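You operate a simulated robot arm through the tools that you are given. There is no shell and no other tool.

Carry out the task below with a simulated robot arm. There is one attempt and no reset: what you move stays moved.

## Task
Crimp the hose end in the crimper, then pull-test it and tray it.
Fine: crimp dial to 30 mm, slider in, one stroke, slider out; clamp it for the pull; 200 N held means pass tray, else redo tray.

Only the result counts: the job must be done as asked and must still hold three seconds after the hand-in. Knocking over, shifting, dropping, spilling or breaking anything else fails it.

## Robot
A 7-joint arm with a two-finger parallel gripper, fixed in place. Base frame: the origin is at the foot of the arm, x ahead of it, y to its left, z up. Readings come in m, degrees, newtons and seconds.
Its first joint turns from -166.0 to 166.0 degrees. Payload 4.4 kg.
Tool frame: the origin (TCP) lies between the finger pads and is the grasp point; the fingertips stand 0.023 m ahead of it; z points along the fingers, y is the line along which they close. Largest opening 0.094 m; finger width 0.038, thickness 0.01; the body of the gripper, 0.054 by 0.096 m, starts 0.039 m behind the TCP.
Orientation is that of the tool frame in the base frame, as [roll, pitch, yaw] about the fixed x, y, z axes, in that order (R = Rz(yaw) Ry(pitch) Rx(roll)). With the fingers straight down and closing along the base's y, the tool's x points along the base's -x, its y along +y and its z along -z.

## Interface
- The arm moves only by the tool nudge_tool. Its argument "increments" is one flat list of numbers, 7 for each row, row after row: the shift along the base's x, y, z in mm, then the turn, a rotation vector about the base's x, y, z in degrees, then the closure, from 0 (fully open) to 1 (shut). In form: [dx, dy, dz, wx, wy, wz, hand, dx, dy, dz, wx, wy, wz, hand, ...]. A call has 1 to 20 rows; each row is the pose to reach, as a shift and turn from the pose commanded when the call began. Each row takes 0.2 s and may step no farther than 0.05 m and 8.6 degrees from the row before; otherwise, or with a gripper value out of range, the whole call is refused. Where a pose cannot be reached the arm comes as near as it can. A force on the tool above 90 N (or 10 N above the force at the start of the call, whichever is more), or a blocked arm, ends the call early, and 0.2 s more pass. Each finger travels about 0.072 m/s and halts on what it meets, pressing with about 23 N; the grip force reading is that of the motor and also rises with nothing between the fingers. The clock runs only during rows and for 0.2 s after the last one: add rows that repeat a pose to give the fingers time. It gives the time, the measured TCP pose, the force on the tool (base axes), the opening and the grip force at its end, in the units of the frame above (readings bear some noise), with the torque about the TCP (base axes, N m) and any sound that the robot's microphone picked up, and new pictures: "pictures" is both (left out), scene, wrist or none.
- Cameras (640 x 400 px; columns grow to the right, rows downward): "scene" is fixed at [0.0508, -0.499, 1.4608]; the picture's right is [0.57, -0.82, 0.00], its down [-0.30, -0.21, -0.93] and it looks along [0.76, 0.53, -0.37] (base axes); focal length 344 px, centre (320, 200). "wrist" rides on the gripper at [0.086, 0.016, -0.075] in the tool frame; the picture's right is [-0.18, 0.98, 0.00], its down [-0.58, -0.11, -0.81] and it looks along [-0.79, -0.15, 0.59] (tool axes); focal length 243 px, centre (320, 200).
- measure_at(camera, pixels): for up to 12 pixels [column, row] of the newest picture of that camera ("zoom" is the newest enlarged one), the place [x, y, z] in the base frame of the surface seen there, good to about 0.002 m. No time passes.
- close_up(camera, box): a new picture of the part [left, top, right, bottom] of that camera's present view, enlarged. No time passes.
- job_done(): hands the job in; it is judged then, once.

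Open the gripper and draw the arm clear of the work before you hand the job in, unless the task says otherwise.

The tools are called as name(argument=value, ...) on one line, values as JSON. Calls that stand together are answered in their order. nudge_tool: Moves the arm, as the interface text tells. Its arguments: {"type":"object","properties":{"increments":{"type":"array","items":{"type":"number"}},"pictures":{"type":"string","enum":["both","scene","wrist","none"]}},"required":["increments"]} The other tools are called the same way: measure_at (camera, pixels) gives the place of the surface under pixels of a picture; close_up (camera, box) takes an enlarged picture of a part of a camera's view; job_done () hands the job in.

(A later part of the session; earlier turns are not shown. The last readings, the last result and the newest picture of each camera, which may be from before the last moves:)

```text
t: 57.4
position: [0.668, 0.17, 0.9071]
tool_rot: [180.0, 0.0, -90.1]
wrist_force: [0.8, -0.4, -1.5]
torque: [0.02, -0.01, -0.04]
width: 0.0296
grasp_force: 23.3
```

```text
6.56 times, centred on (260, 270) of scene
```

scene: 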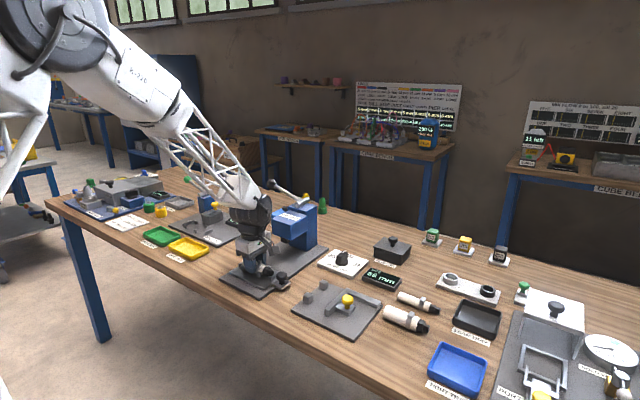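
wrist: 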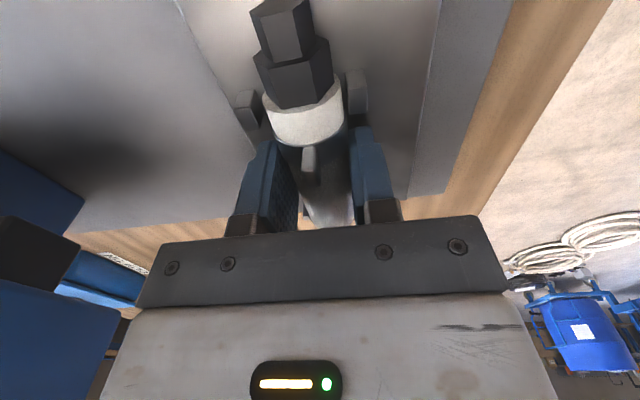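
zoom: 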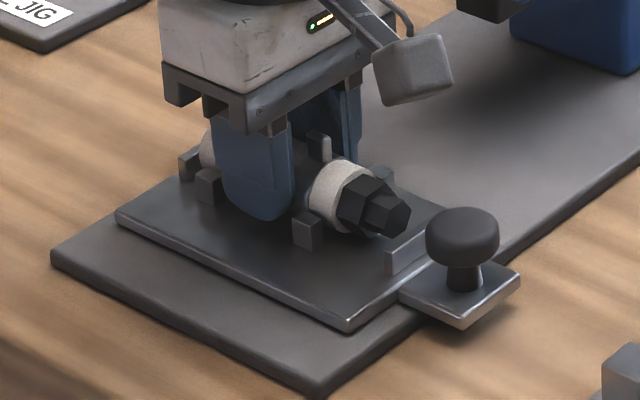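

Hose gripped (width 0.030). I lift it straight up, then carry it over the pull-jig nest at height.

nudge_tool(increments=[0, 0, 12, 0, 0, 0, 0.8, 0, 0, 30, 0, 0, 0, 0.8, 0, 0, 65, 0, 0, 0, 0.8, 0, 0, 105, 0, 0, 0, 0.8, 5, 35, 120, 0, 0, 0, 0.8, 10, 75, 120, 0, 0, 0, 0.8, 15, 115, 120, 0, 0, 0, 0.8, 25, 155, 120, 0, 0, 0, 0.8, 35, 195, 120, 0, 0, 0, 0.8, 45, 235, 120, 0, 0, 0, 0.8, 55, 275, 120, 0, 0, 0, 0.8, 65, 315, 120, 0, 0, 0, 0.8, 75, 350, 120, 0, 0, 0, 0.8, 83, 385, 120, 0, 0, 0, 0.8, 86, 408, 110, 0, 0, 0, 0.8, 86, 408, 110, 0, 0, 0, 0.8])

close_up(camera="scene", box=[165, 160, 265, 250])

```text
t: 60.8
position: [0.7542, 0.5802, 1.0171]
tool_rot: [-180.0, 0.1, -90.2]
wrist_force: [-0.6, -0.6, -0.2]
torque: [0.02, 0.01, 0.02]
width: 0.0294
grasp_force: 22.8
```

scene: 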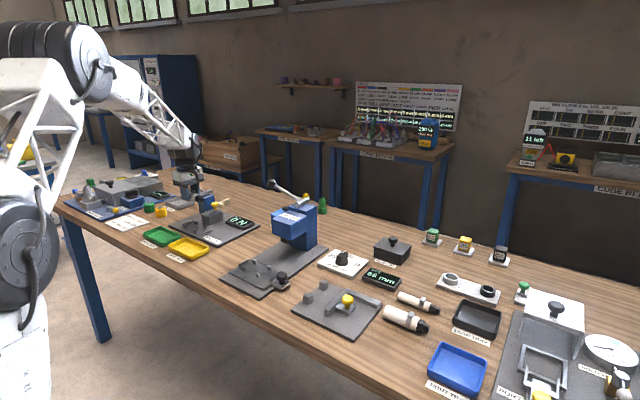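
wrist: 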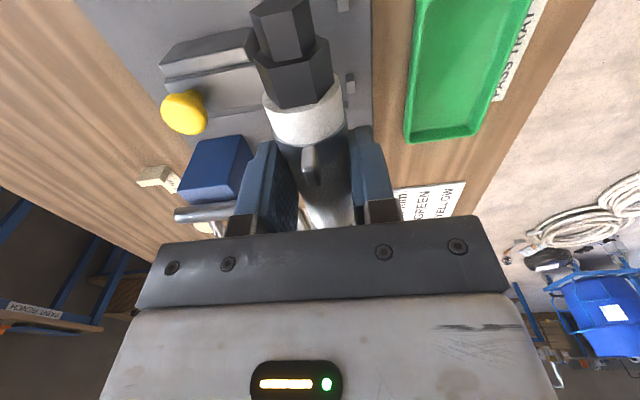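

```text
4.44 times, centred on (215, 205) of scene
```

zoom: 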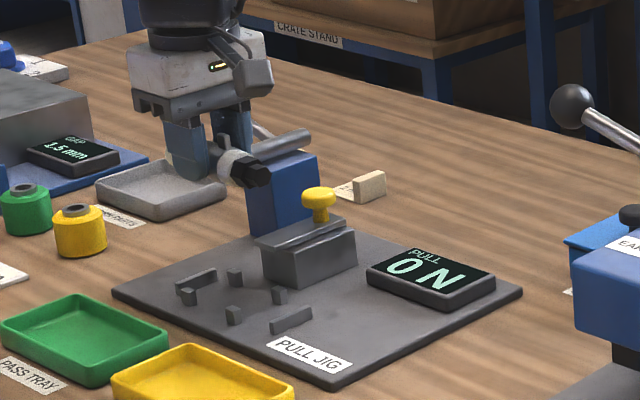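

The hose spans y≈0.507–0.627, matching the nest stops (0.502/0.634). I lower toward the nest, stopping ~15 mm above to check alignment.

nudge_tool(increments=[0, 0, -35, 0, 0, 0, 0.8, -0.5, 0.5, -70, 0, 0, 0, 0.8, -0.5, 0.5, -95, 0, 0, 0, 0.8, -0.5, 0.5, -102, 0, 0, 0, 0.8, -0.5, 0.5, -102, 0, 0, 0, 0.8])

close_up(camera="scene", box=[180, 195, 250, 245])

close_up(camera="wrist", box=[180, 0, 440, 240])

```text
t: 62.0
position: [0.7541, 0.5795, 0.9145]
tool_rot: [179.9, 0.2, -90.1]
wrist_force: [-0.5, -0.5, -2.2]
torque: [0.03, -0.03, -0.05]
width: 0.0296
grasp_force: 22.5
```

scene: 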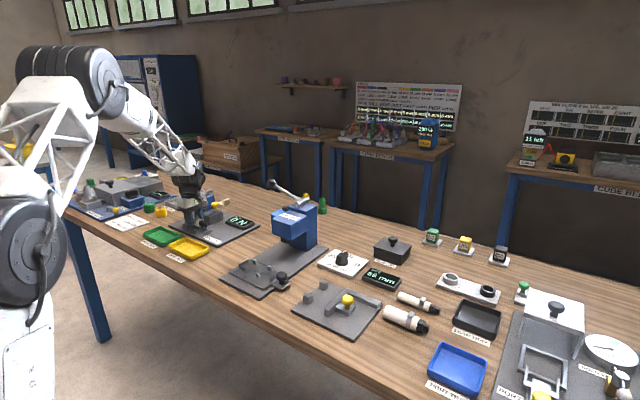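
wrist: 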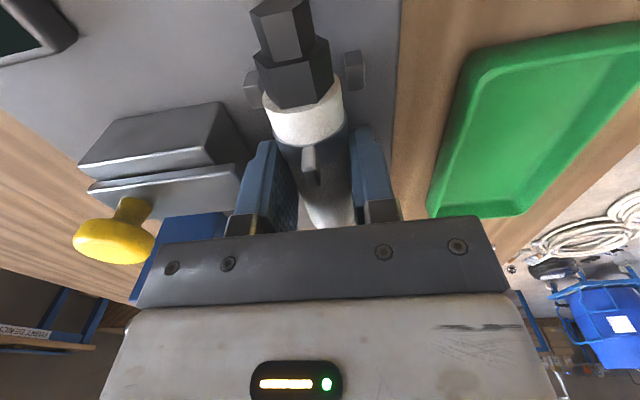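

```text
8.00 times, centred on (215, 220) of scene
```

zoom: 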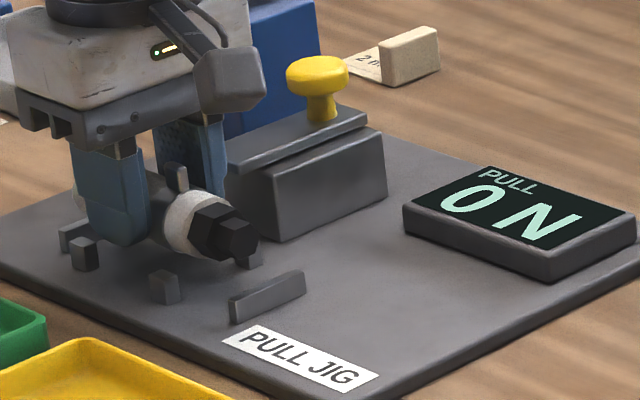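

```text
1.67 times, centred on (310, 120) of wrist
```

zoom: 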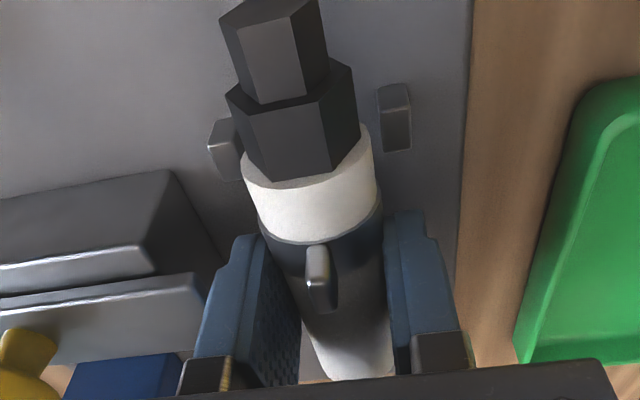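

Alignment looks right: the posts straddle the hose. I lower the last 17 mm gently.

nudge_tool(increments=[-0.7, 0, -5, 0, 0, 0, 0.8, -0.7, 0, -10, 0, 0, 0, 0.8, -0.7, 0, -14, 0, 0, 0, 0.8, -0.7, 0, -17, 0, 0, 0, 0.8, -0.7, 0, -17, 0, 0, 0, 0.8])

close_up(camera="scene", box=[180, 195, 250, 245])

```text
t: 63.2
position: [0.753, 0.5796, 0.8968]
tool_rot: [-179.9, 0.1, -90.1]
wrist_force: [0.7, 0.1, -0.9]
torque: [0.06, 0.01, -0.03]
width: 0.0292
grasp_force: 22.6
```

scene: 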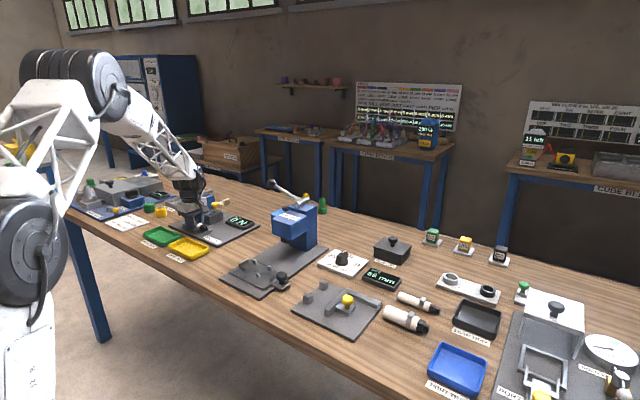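
wrist: 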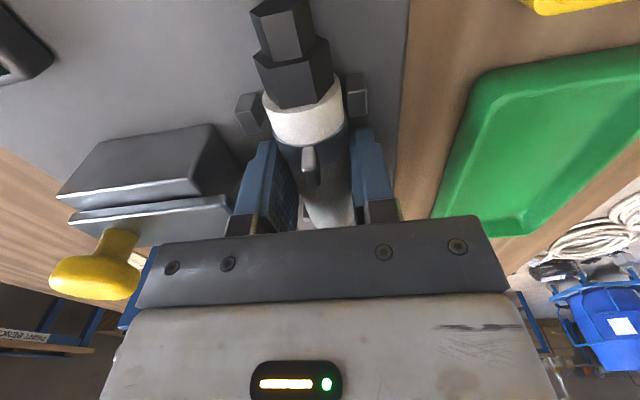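

```text
8.00 times, centred on (215, 220) of scene
```

zoom: 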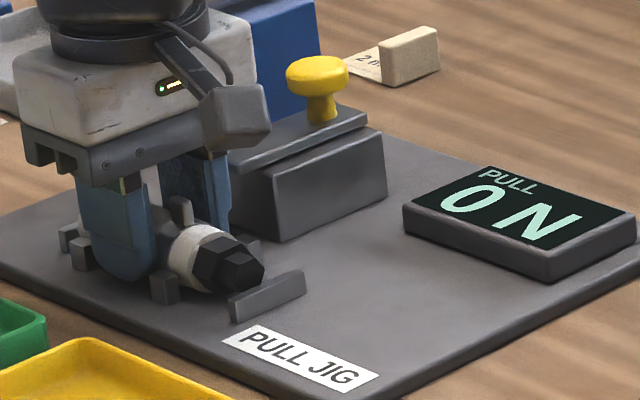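

The hose looks seated or about to be; I lower 2 mm more watching the force.

nudge_tool(increments=[0, 0, -1, 0, 0, 0, 0.8, 0, 0, -2, 0, 0, 0, 0.8], pictures="none")

```text
t: 63.8
position: [0.7534, 0.5779, 0.8982]
tool_rot: [-179.9, 0.2, -90.1]
wrist_force: [-16.0, -10.3, 26.5]
torque: [-0.16, 0.58, -0.06]
width: 0.0296
grasp_force: 23.2
```

Contact made (26 N up). I open just enough (opening ~50 mm, staying clear of the clamp housing) and rise.

nudge_tool(increments=[0, 0, 1.5, 0, 0, 0, 0.7, 0, 0, 1.5, 0, 0, 0, 0.55, 0, 0, 1.5, 0, 0, 0, 0.47, 0, 0, 1.5, 0, 0, 0, 0.47, 0, 0, 15, 0, 0, 0, 0.47, 0, 0, 40, 0, 0, 0, 0.47, 0, -10, 80, 0, 0, 0, 0.47, 0, -20, 120, 0, 0, 0, 0.47, 0, -20, 150, 0, 0, 0, 0.2])

close_up(camera="scene", box=[180, 195, 250, 245])

close_up(camera="wrist", box=[180, 0, 440, 200])

```text
t: 65.8
position: [0.7542, 0.5583, 1.045]
tool_rot: [180.0, 0.0, -90.1]
wrist_force: [-0.1, -0.3, -0.7]
torque: [0.02, 0.01, -0.06]
width: 0.0749
grasp_force: 0.1
```

scene: 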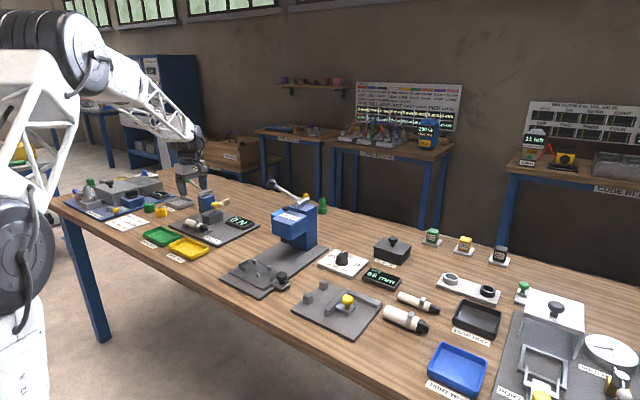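
wrist: 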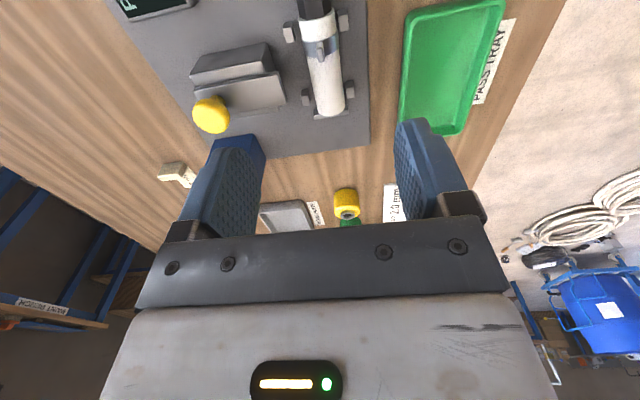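

```text
8.00 times, centred on (215, 220) of scene
```

zoom: 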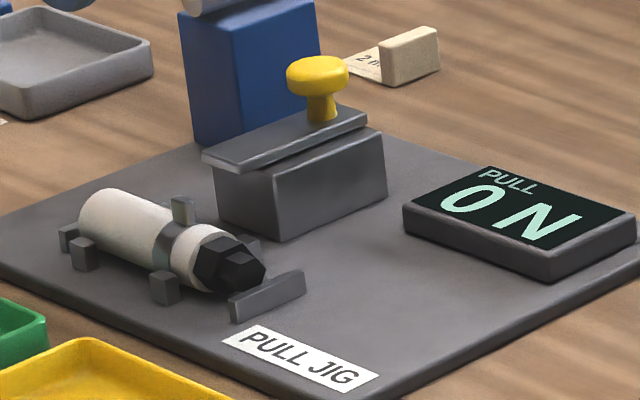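

```text
2.00 times, centred on (310, 100) of wrist
```

zoom: 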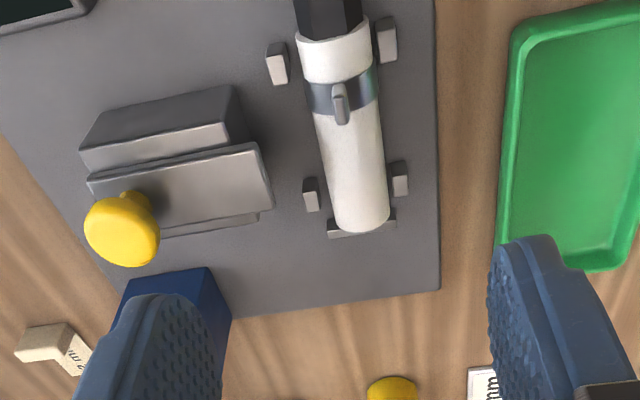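

The hose sits in the nest. Next is the clamp slide's yellow knob at (0.848, 0.574); it's slightly beyond straight-down reach, so I measure it again and try a 24° tilted approach from above.

measure_at(camera="wrist", pixels=[[211, 115], [205, 108], [218, 122], [245, 100], [280, 100], [230, 85], [285, 78], [320, 50], [318, 45], [300, 98], [345, 88], [325, 110]])

nudge_tool(increments=[25, 0, 5, 8, 0, 0, 0.2, 50, 0, 10, 16, 0, 0, 0.2, 75, -5, 15, 24, 0, 0, 0.2, 94, -5, 15, 24, 0, 0, 0.2, 94, -5, 15, 24, 0, 0, 0.2])

```text
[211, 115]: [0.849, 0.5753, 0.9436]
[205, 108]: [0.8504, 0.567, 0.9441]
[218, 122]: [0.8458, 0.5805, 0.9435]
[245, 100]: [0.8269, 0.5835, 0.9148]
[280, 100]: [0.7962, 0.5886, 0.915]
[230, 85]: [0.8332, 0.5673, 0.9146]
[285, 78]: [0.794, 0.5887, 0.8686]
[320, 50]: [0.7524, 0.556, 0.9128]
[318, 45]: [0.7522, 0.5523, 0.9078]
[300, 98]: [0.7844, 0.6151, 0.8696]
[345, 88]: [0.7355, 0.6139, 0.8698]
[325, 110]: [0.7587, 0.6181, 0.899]
```

```text
t: 67.0
position: [0.8468, 0.5534, 1.0633]
tool_rot: [179.9, 24.1, -90.2]
wrist_force: [0.4, 0.0, 0.0]
torque: [-0.03, 0.0, 0.01]
width: 0.0752
grasp_force: 0.0
```

scene: 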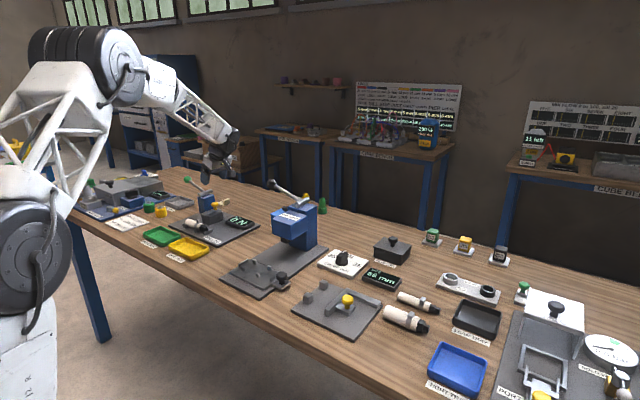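
wrist: 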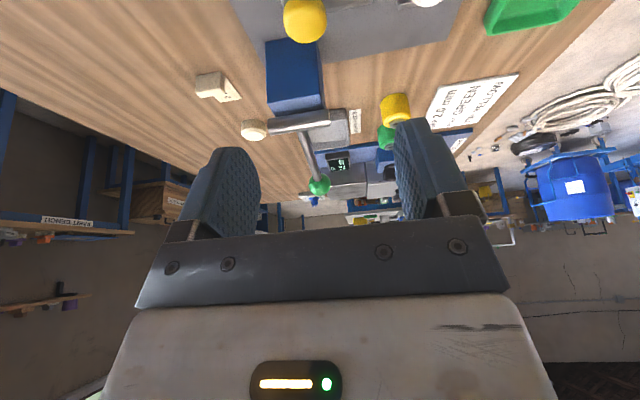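

Reached with a 24° tilt. Knob centre is about (0.8485, 0.5745), cap z 0.93–0.944. I descend to it in two stages.

nudge_tool(increments=[0, 4, -30, 0, 0, 0, 0.2, 0, 9, -60, 0, 0, 0, 0.2, 0, 14, -85, 0, 0, 0, 0.2, 0, 14, -85, 0, 0, 0, 0.2])

close_up(camera="scene", box=[180, 180, 250, 240])

```text
t: 68.0
position: [0.8471, 0.5671, 0.9774]
tool_rot: [179.9, 24.2, -90.1]
wrist_force: [0.7, -0.4, -0.5]
torque: [-0.02, 0.01, 0.0]
width: 0.0751
grasp_force: 0.0
```

scene: 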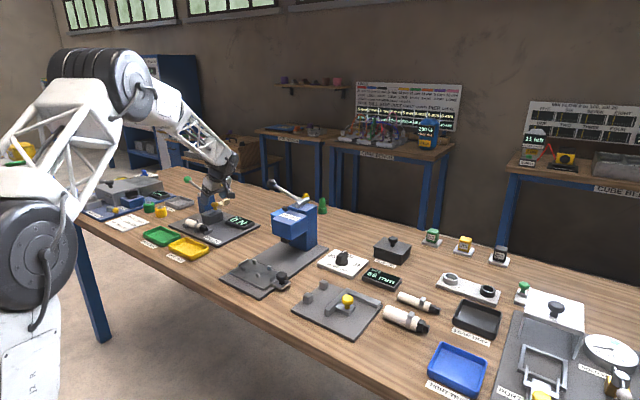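
wrist: 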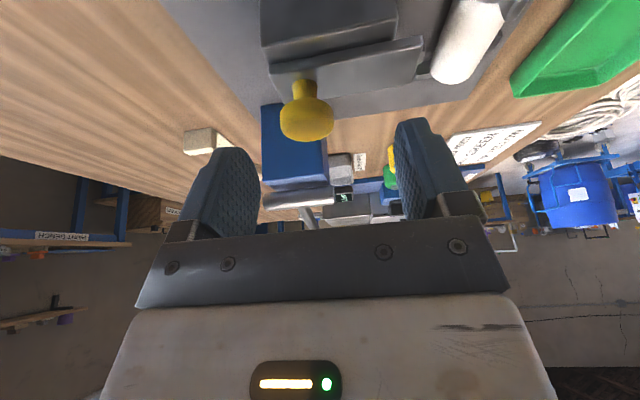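

```text
6.67 times, centred on (215, 210) of scene
```

zoom: 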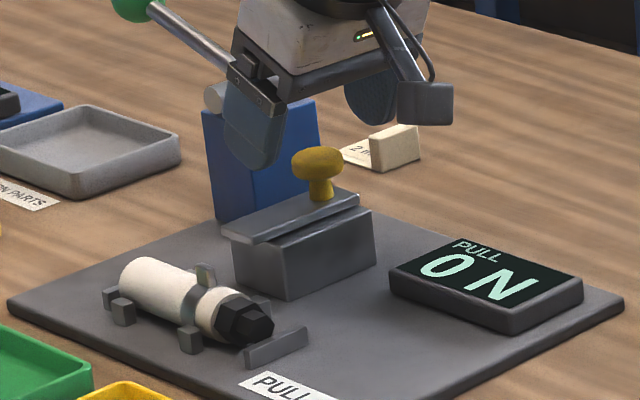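

I measure the knob again from this closer view.

measure_at(camera="wrist", pixels=[[283, 115], [306, 115], [330, 115], [306, 100], [306, 138], [300, 92], [312, 92], [360, 60], [340, 85]])

```text
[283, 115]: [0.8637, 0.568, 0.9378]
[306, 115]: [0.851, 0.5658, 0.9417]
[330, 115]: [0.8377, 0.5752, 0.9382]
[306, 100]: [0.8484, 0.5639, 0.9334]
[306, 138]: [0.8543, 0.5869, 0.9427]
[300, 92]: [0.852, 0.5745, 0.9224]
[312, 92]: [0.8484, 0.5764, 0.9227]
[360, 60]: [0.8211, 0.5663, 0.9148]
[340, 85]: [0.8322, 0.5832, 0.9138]
```

Knob centre is (0.851, 0.575). I adjust +3.5 mm in x, go down and close on it.

nudge_tool(increments=[3.5, 3, -15, 0, 0, 0, 0.2, 3.5, 3, -30, 0, 0, 0, 0.2, 3.5, 3, -30, 0, 0, 0, 0.5, 3.5, 3, -30, 0, 0, 0, 0.8, 3.5, 3, -30, 0, 0, 0, 0.85, 3.5, 3, -30, 0, 0, 0, 0.85])

close_up(camera="scene", box=[180, 180, 250, 240])

```text
t: 69.4
position: [0.8502, 0.5705, 0.944]
tool_rot: [179.9, 24.1, -90.2]
wrist_force: [0.2, -0.4, -0.3]
torque: [-0.05, 0.02, 0.01]
width: 0.029
grasp_force: 44.9
```

scene: 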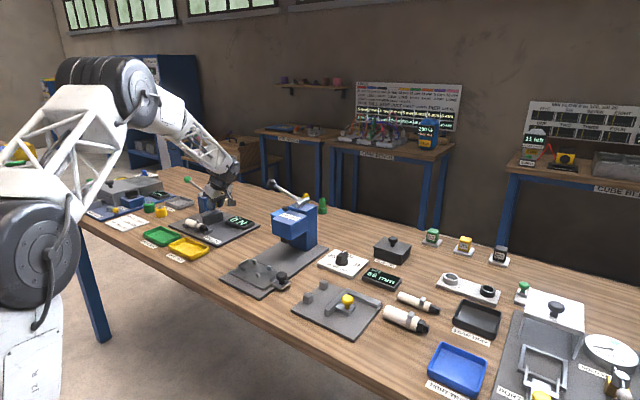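
wrist: 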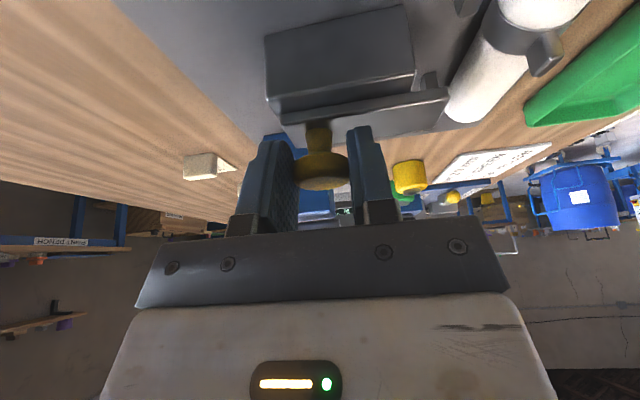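

```text
6.67 times, centred on (215, 210) of scene
```

zoom: 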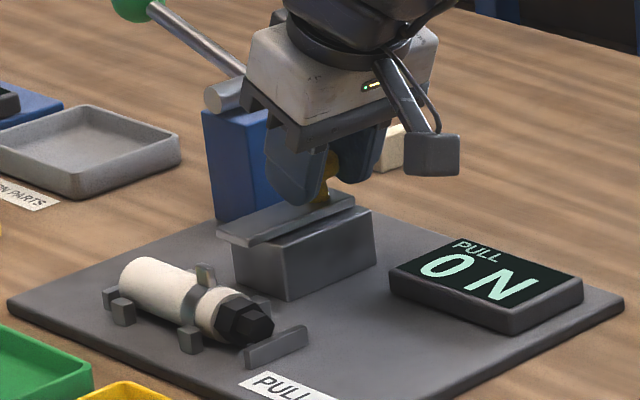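

Knob gripped (0.029). I pull the clamp slide toward the hose (-x), watching forces.

nudge_tool(increments=[-6, 0, 0, 0, 0, 0, 0.85, -12, 0, 0, 0, 0, 0, 0.85, -18, 0, 0, 0, 0, 0, 0.85, -24, 0, 0, 0, 0, 0, 0.85, -30, 0, 0, 0, 0, 0, 0.85])

close_up(camera="scene", box=[180, 180, 250, 240])

```text
t: 70.6
position: [0.8202, 0.5701, 0.9456]
tool_rot: [179.9, 24.1, -90.0]
wrist_force: [-0.1, 5.1, -10.6]
torque: [-0.1, 0.03, 0.01]
width: 0.0291
grasp_force: 45.1
```

scene: 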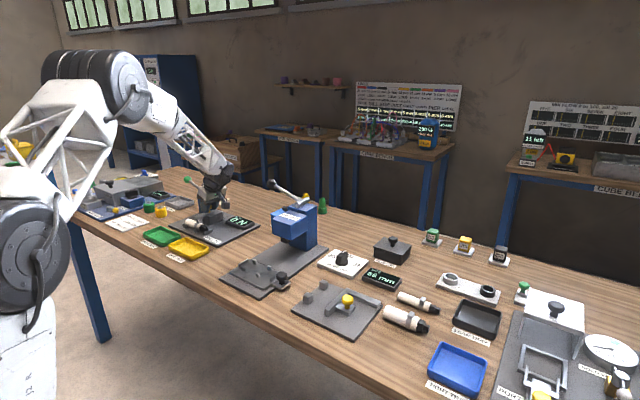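
wrist: 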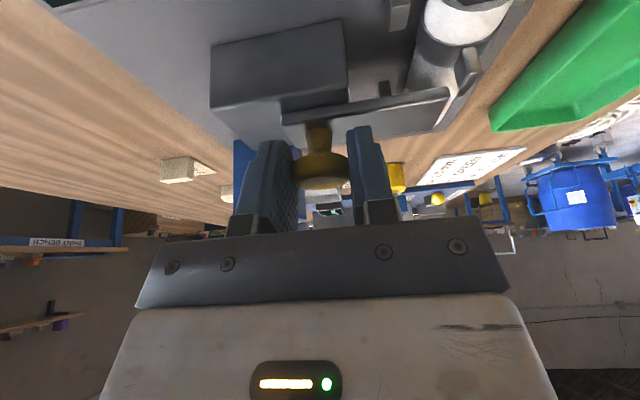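

```text
6.67 times, centred on (215, 210) of scene
```

zoom: 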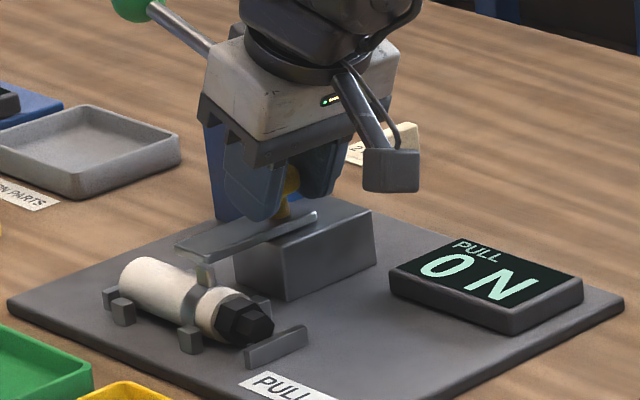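

The slide moves freely. I check the clearance between the plate's near edge and the ear before going over the hose.

measure_at(camera="zoom", pixels=[[185, 245], [225, 250], [260, 238], [212, 240], [206, 266], [206, 275], [180, 270], [225, 275], [240, 248]])

measure_at(camera="wrist", pixels=[[330, 115], [400, 105], [440, 95], [440, 115], [475, 70], [465, 65], [450, 50], [430, 110]])

close_up(camera="wrist", box=[270, 0, 530, 200])

```text
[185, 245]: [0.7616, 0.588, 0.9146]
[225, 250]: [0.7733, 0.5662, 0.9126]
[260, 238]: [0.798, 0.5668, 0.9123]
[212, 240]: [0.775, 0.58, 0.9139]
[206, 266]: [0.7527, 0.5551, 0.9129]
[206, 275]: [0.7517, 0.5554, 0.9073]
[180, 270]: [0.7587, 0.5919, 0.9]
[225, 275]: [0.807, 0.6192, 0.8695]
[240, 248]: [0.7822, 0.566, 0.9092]
```

```text
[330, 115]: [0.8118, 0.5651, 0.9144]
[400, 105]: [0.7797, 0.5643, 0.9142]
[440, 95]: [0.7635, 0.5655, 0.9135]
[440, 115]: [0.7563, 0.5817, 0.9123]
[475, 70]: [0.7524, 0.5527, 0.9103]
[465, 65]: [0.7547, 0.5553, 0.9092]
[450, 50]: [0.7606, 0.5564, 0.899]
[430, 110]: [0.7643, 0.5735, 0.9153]
```

```text
2.00 times, centred on (400, 100) of wrist
```

zoom: 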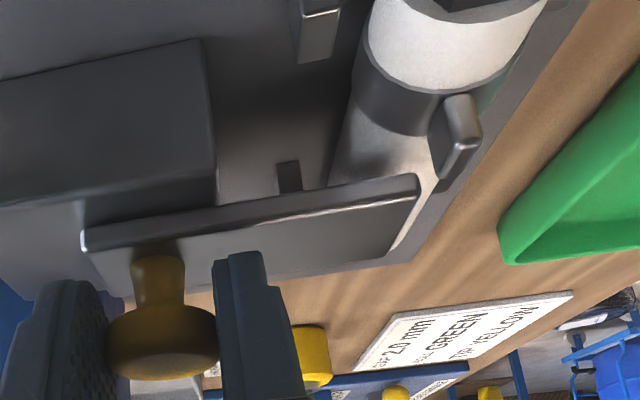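

Plate edge y=0.566 clears the ear (y≈0.555). I continue pulling until the stop.

nudge_tool(increments=[-6, 0, 0, 0, 0, 0, 0.85, -12, 0, 0, 0, 0, 0, 0.85, -18, 0, 0, 0, 0, 0, 0.85, -24, 0, 0, 0, 0, 0, 0.85, -30, 0, 0, 0, 0, 0, 0.85, -36, 0, 0, 0, 0, 0, 0.85, -42, 0, 0, 0, 0, 0, 0.85])

close_up(camera="scene", box=[180, 180, 250, 240])

```text
t: 71.5
position: [0.8072, 0.5695, 0.9465]
tool_rot: [-179.6, 24.2, -90.3]
wrist_force: [43.1, 18.5, -17.0]
torque: [0.19, -0.59, -0.37]
width: 0.0291
grasp_force: 45.1
stopped in row 4: the force on the tool passed its limit at 99 N (the readings are from after the stop); the commanded pose is now the measured one
```

scene: 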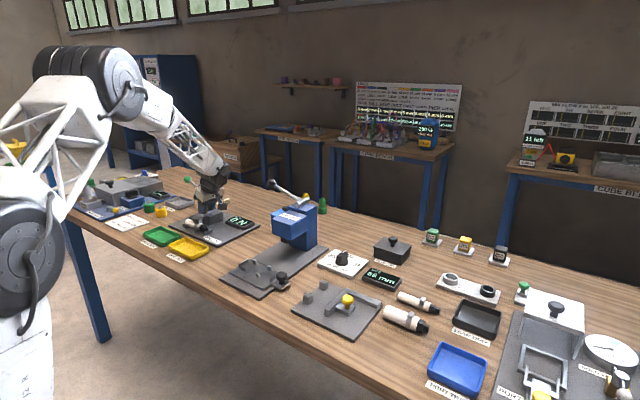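
wrist: 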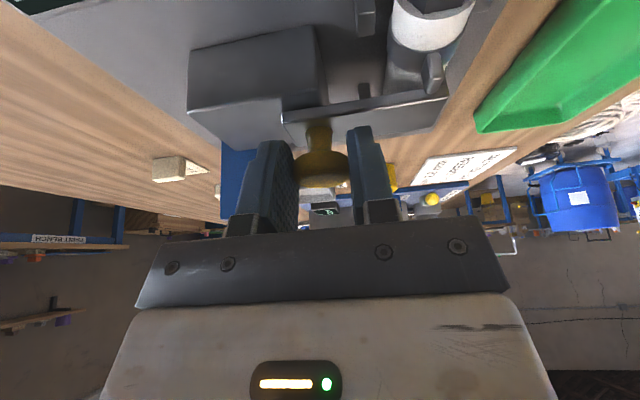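

```text
6.67 times, centred on (215, 210) of scene
```

zoom: 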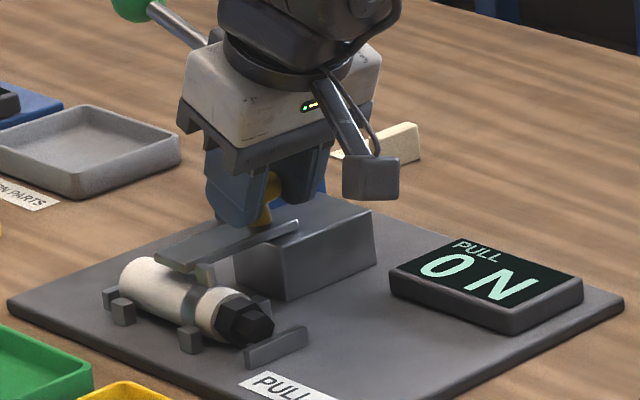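

The clamp stopped at 45 mm travel with the plate over the hose. I release and retreat.

nudge_tool(increments=[0, 0, 0, 0, 0, 0, 0.5, 0, 0, 0, 0, 0, 0, 0.3, 0, 0, 0, 0, 0, 0, 0.3, 0, -9, 20, 0, 0, 0, 0.3, 0, -22, 50, 0, 0, 0, 0.3, -15, -38, 85, 0, 0, 0, 0.3, -40, -50, 120, 0, 0, 0, 0.3, -70, -60, 150, 0, 0, 0, 0.3, -100, -60, 180, 0, 0, 0, 0.3])

close_up(camera="scene", box=[170, 165, 260, 245])

measure_at(camera="zoom", pixels=[[165, 92], [150, 90], [180, 92], [165, 75], [165, 108], [215, 120], [240, 140], [260, 155], [262, 180], [300, 160], [265, 245], [240, 240]])

```text
t: 73.5
position: [0.7037, 0.5102, 1.1263]
tool_rot: [-179.8, 24.1, -90.3]
wrist_force: [-0.1, 0.8, -0.4]
torque: [0.03, 0.0, 0.0]
width: 0.0659
grasp_force: 0.1
```

scene: 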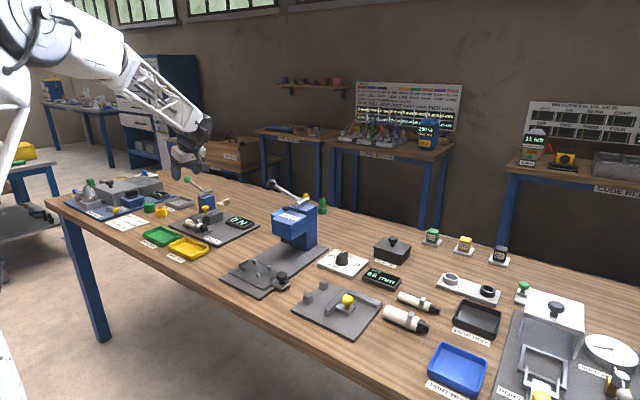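
wrist: 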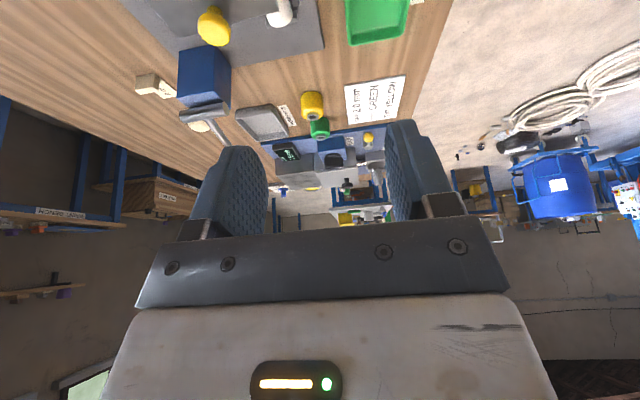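

```text
5.00 times, centred on (215, 205) of scene
```

zoom: 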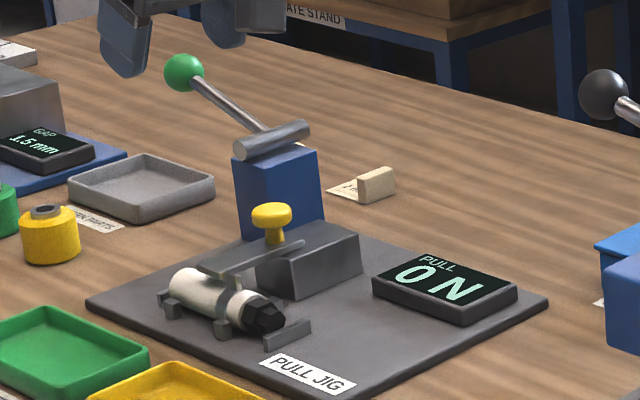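

```text
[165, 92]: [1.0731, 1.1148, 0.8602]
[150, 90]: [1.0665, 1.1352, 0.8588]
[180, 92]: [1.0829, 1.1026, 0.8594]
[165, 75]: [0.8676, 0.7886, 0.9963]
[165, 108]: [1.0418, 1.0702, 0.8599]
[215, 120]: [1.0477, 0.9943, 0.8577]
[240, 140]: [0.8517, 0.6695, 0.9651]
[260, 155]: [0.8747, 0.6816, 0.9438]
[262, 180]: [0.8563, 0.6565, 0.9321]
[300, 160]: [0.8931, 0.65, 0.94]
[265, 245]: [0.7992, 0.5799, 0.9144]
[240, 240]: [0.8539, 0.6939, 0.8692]
```

The clamp plate lies over the hose. Now I measure the green-ball pull lever closely.

measure_at(camera="zoom", pixels=[[184, 72], [175, 72], [193, 72], [184, 60], [184, 84], [210, 90], [230, 105], [250, 120], [245, 150], [270, 140], [300, 130], [310, 210]])

close_up(camera="wrist", box=[120, 0, 320, 160])

```text
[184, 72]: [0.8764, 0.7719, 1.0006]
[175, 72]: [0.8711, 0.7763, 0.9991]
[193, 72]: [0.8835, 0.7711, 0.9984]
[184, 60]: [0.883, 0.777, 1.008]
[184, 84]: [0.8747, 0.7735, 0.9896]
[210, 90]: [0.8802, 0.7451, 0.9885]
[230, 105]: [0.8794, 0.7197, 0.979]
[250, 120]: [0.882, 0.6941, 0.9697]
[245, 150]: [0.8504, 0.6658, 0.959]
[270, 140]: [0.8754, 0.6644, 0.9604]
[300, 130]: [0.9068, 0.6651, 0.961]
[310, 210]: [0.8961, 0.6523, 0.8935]
```

```text
2.50 times, centred on (220, 80) of wrist
```

zoom: 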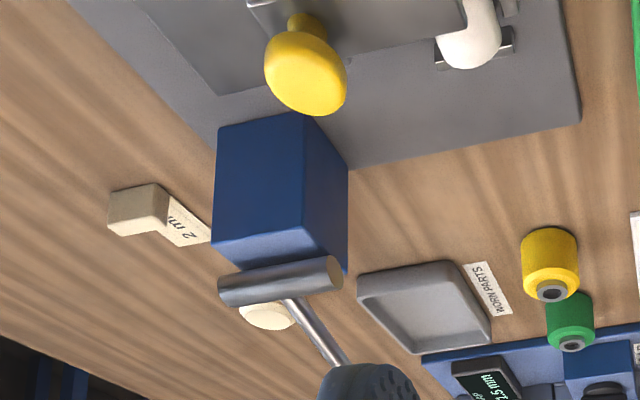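

The pull-lever ball centre is ≈(0.886, 0.785, 0.999), pivot ≈(y 0.67, z 0.958). It needs an outward-tilted tool. First I level the tool and yaw to 131° so the camera sits away from the tower.

nudge_tool(increments=[0, 0, 20, -8, 0, 0, 0.5, 0, 0, 40, -16, 0, 0, 0.8, 0, 0, 60, -24.1, 0, 0, 1, 0, 0, 60, -24.1, 0, 0, 1], pictures="none")

nudge_tool(increments=[0, 2, 0, 0, 0, -8.2, 1, 0, 4, 0, 0, 0, -16.4, 1, 0, 6, 0, 0, 0, -24.6, 1, 0, 8, 0, 0, 0, -32.8, 1, 0, 10, 0, 0, 0, -41, 1, 0, 12, 0, 0, 0, -49.2, 1, 0, 14, 0, 0, 0, -57.4, 1, 0, 16, 0, 0, 0, -65.6, 1, 0, 18, 0, 0, 0, -73.8, 1, 0, 20, 0, 0, 0, -82, 1, 0, 22, 0, 0, 0, -90.2, 1, 0, 24, 0, 0, 0, -98.4, 1, 0, 26, 0, 0, 0, -106.6, 1, 0, 28, 0, 0, 0, -114.8, 1, 0, 30, 0, 0, 0, -123, 1, 0, 32, 0, 0, 0, -131.2, 1, 0, 34, 0, 0, 0, -139, 1])

```text
t: 74.5
position: [0.7039, 0.5099, 1.1875]
tool_rot: [-179.6, 0.0, -90.3]
wrist_force: [-0.5, 0.6, -0.3]
torque: [-0.02, 0.01, 0.0]
width: 0.0
grasp_force: 22.7
```

```text
t: 78.1
position: [0.706, 0.5439, 1.1877]
tool_rot: [-179.6, 0.1, 130.7]
wrist_force: [-0.4, 0.0, -0.2]
torque: [-0.02, -0.02, -0.03]
width: 0.0003
grasp_force: 22.9
```

scene: 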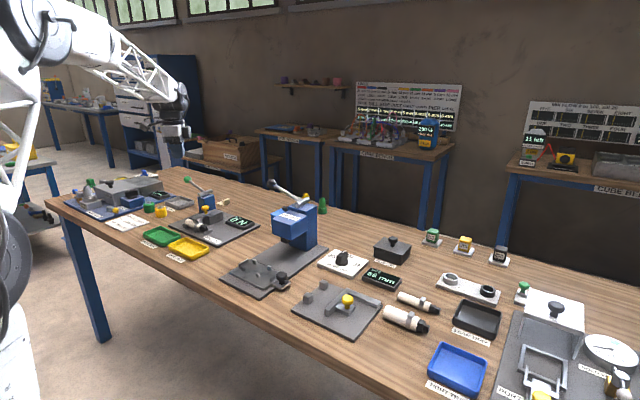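
wrist: 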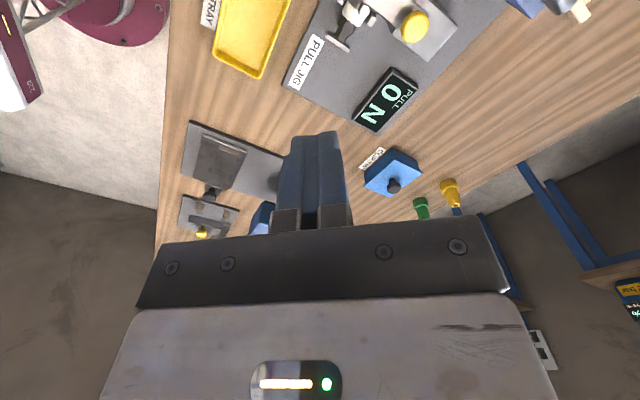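

Now I tilt 60° outward in steps at a safe height.

nudge_tool(increments=[4, 9, 3, 4.9, -5.7, 0, 1, 8, 18, 6, 9.8, -11.3, 0, 1, 12, 27, 9, 14.8, -17, 0, 1, 16, 36, 12, 19.7, -22.6, 0, 1, 20, 45, 15, 24.6, -28.3, 0, 1, 24, 54, 18, 29.5, -34, 0, 1, 28, 63, 20, 34.4, -39.6, 0, 1, 32, 72, 20, 39.4, -45.3, 0, 1, 32, 72, 20, 39.4, -45.3, 0, 1])

```text
t: 80.1
position: [0.7365, 0.6172, 1.2064]
tool_rot: [120.2, -0.2, 130.8]
wrist_force: [0.5, 0.3, 0.7]
torque: [-0.02, -0.02, -0.02]
width: 0.0
grasp_force: 22.7
```

scene: 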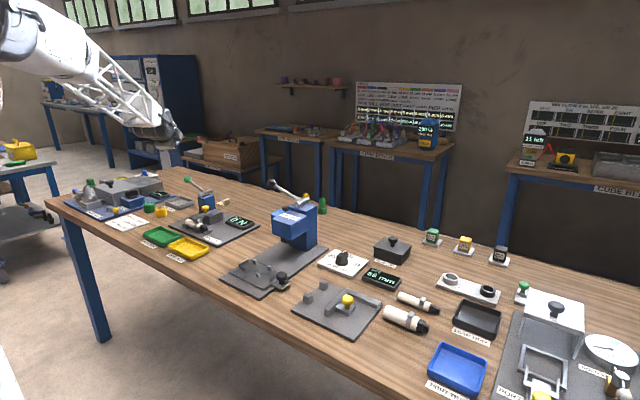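
wrist: 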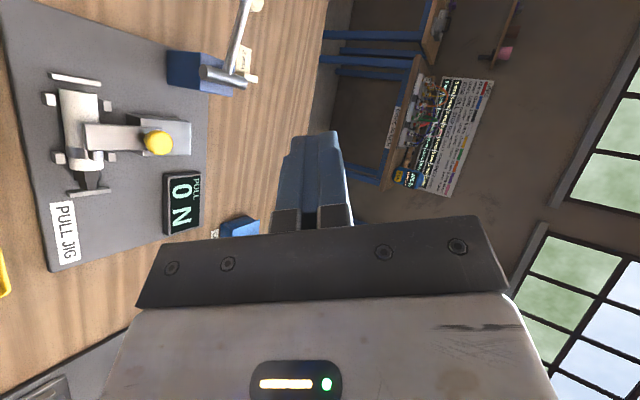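

The tilted orientation holds, and the display is visible in the wrist view. I move out above the lever ball at z≈1.09.

nudge_tool(increments=[24, 27, -10, 0, 0, 0, 1, 48, 54, -25, 0, 0, 0, 1, 72, 81, -40, 0, 0, 0, 1, 96, 108, -60, 0, 0, 0, 1, 120, 135, -85, 0, 0, 0, 1, 140, 160, -112, 0, 0, 0, 1, 140, 160, -112, 0, 0, 0, 1])

close_up(camera="scene", box=[150, 150, 240, 230])

```text
t: 81.7
position: [0.8778, 0.7749, 1.0957]
tool_rot: [120.3, -0.1, 130.8]
wrist_force: [-0.5, -0.7, 0.2]
torque: [-0.02, -0.01, 0.02]
width: 0.0
grasp_force: 23.2
```

scene: 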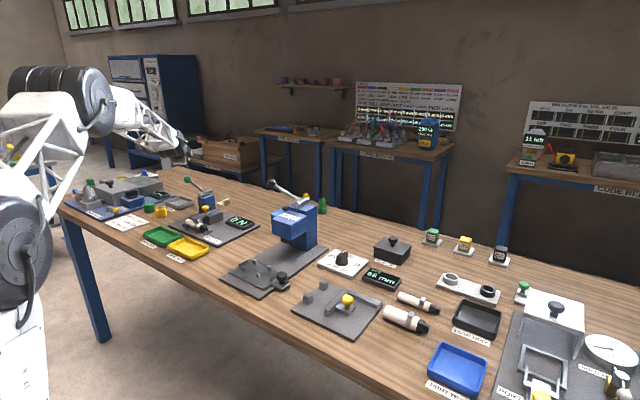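
wrist: 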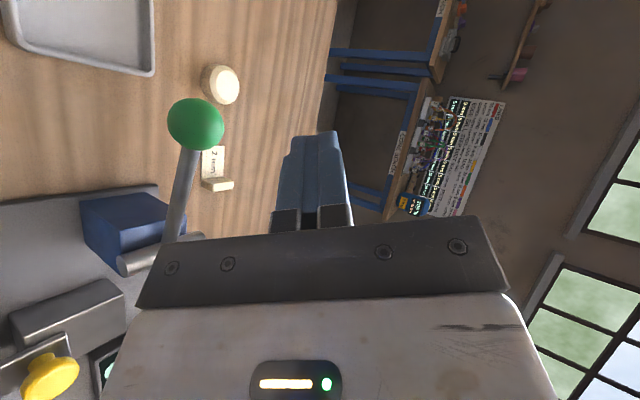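

```text
5.00 times, centred on (195, 190) of scene
```

zoom: 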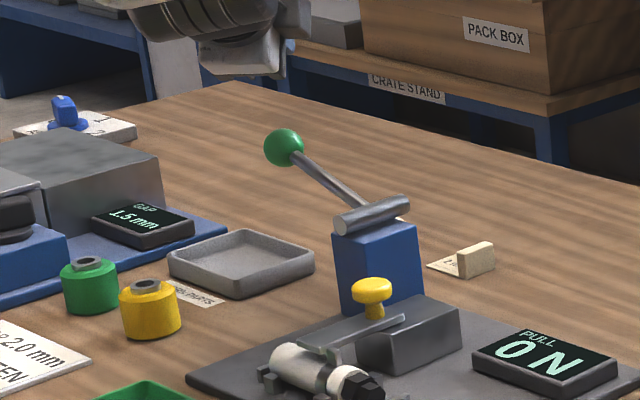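

Reach is fine. I measure the ball from this wrist view.

measure_at(camera="wrist", pixels=[[196, 124], [172, 124], [218, 124], [196, 102], [196, 146], [185, 170], [175, 210], [170, 235], [130, 262]])

```text
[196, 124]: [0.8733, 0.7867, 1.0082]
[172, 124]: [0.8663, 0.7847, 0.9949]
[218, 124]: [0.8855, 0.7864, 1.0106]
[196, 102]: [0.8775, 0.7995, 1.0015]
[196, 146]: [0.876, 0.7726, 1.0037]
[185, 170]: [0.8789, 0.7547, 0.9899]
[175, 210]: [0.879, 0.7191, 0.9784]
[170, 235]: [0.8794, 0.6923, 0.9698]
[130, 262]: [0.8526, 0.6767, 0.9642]
```

Ball centre ≈(0.884, 0.785, 0.996); the closed fingertips are directly above. I descend to contact and start pressing.

nudge_tool(increments=[1, 2, -25, 0, 0, 0, 1, 2, 3, -45, 0, 0, 0, 1, 2, 3, -52, 0, 0, 0, 1, 2, 3, -58, 0, 0, 0, 1, 2, 4, -64, 0, 0, 0, 1, 2, 5, -70, 0, 0, 0, 1])

close_up(camera="scene", box=[160, 160, 260, 245])

```text
t: 83.1
position: [0.8791, 0.7808, 1.0276]
tool_rot: [120.2, -0.1, 130.7]
wrist_force: [1.5, 6.3, 6.0]
torque: [0.2, -0.09, 0.04]
width: 0.0
grasp_force: 23.1
```

scene: 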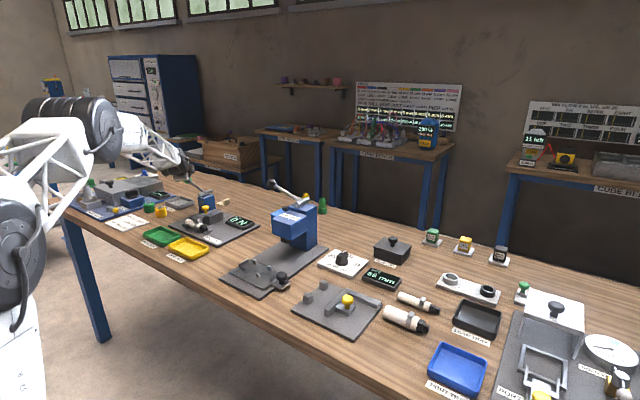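
wrist: 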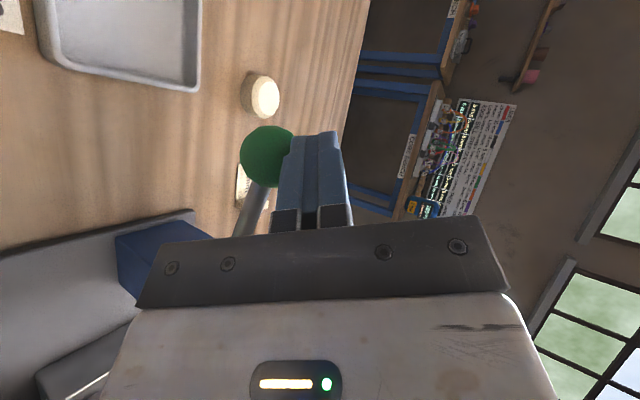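

```text
4.71 times, centred on (210, 202) of scene
```

zoom: 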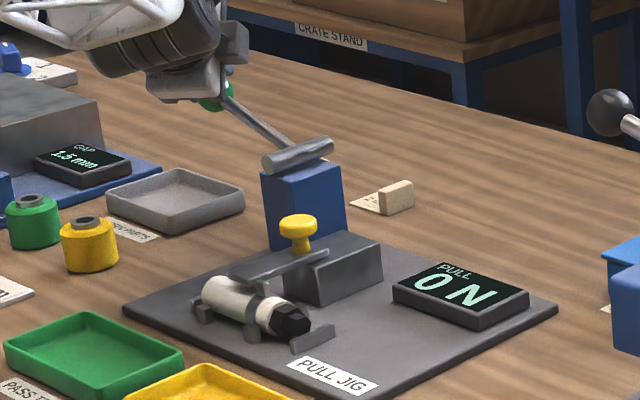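

Contact started (~8 N). I press on down in small steps following the arc, watching the display.

nudge_tool(increments=[0, 1, -6, 0, 0, 0, 1, 0, 2, -12, 0, 0, 0, 1, 0, 3, -18, 0, 0, 0, 1, 0, 3.5, -24, 0, 0, 0, 1, 0, 3.5, -30, 0, 0, 0, 1])

close_up(camera="scene", box=[160, 160, 260, 245])

```text
t: 84.3
position: [0.8805, 0.7835, 0.9925]
tool_rot: [120.5, 0.0, 130.7]
wrist_force: [1.3, -3.6, 6.9]
torque: [-0.01, -0.1, -0.06]
width: 0.0
grasp_force: 22.4
```

scene: 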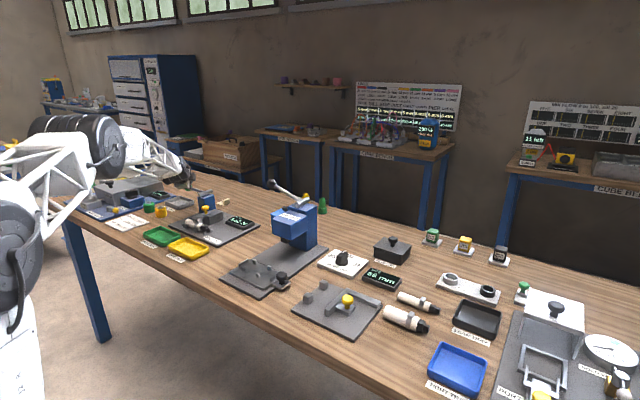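
wrist: 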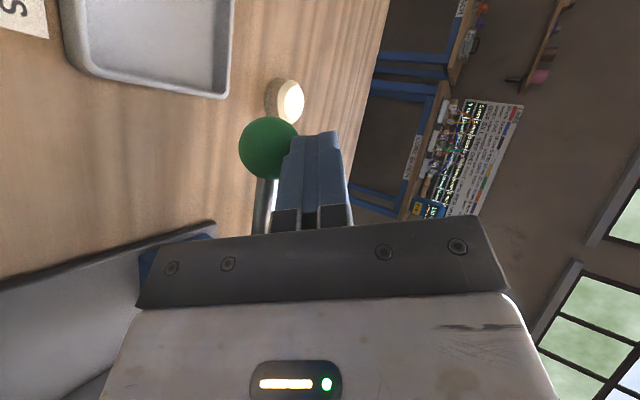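

```text
4.71 times, centred on (210, 202) of scene
```

zoom: 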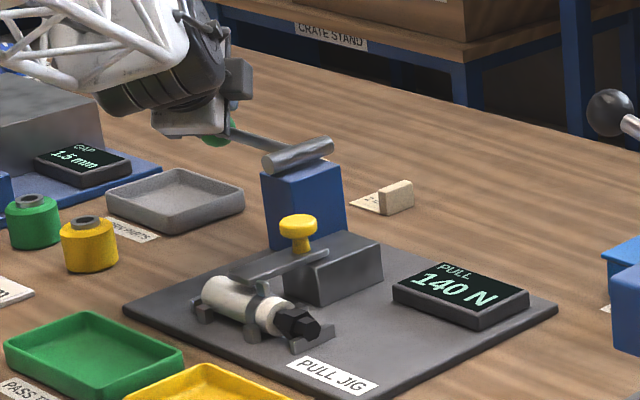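

The display reads 140 N and rises with the lever. I press further in small increments, reading the display each time.

nudge_tool(increments=[0, 0, -4, 0, 0, 0, 1, 0, 0, -8, 0, 0, 0, 1], pictures="scene")

close_up(camera="scene", box=[180, 195, 260, 245])

```text
t: 84.9
position: [0.8787, 0.7847, 0.9863]
tool_rot: [120.5, -0.2, 130.8]
wrist_force: [-0.8, -1.3, 6.6]
torque: [0.07, -0.04, -0.01]
width: 0.0
grasp_force: 22.8
```

scene: 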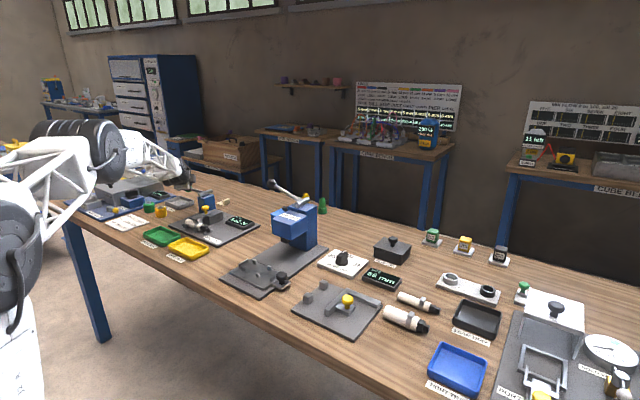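

```text
8.00 times, centred on (220, 220) of scene
```

zoom: 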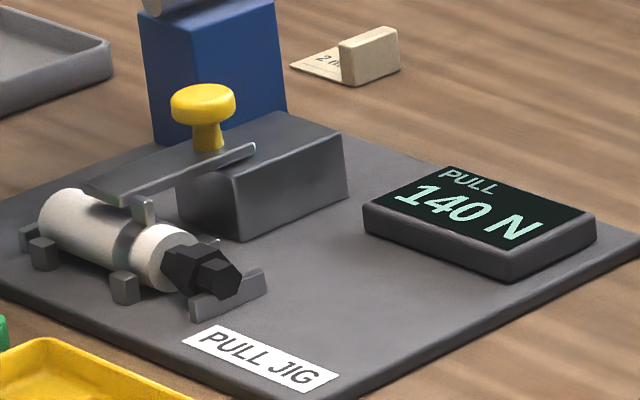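

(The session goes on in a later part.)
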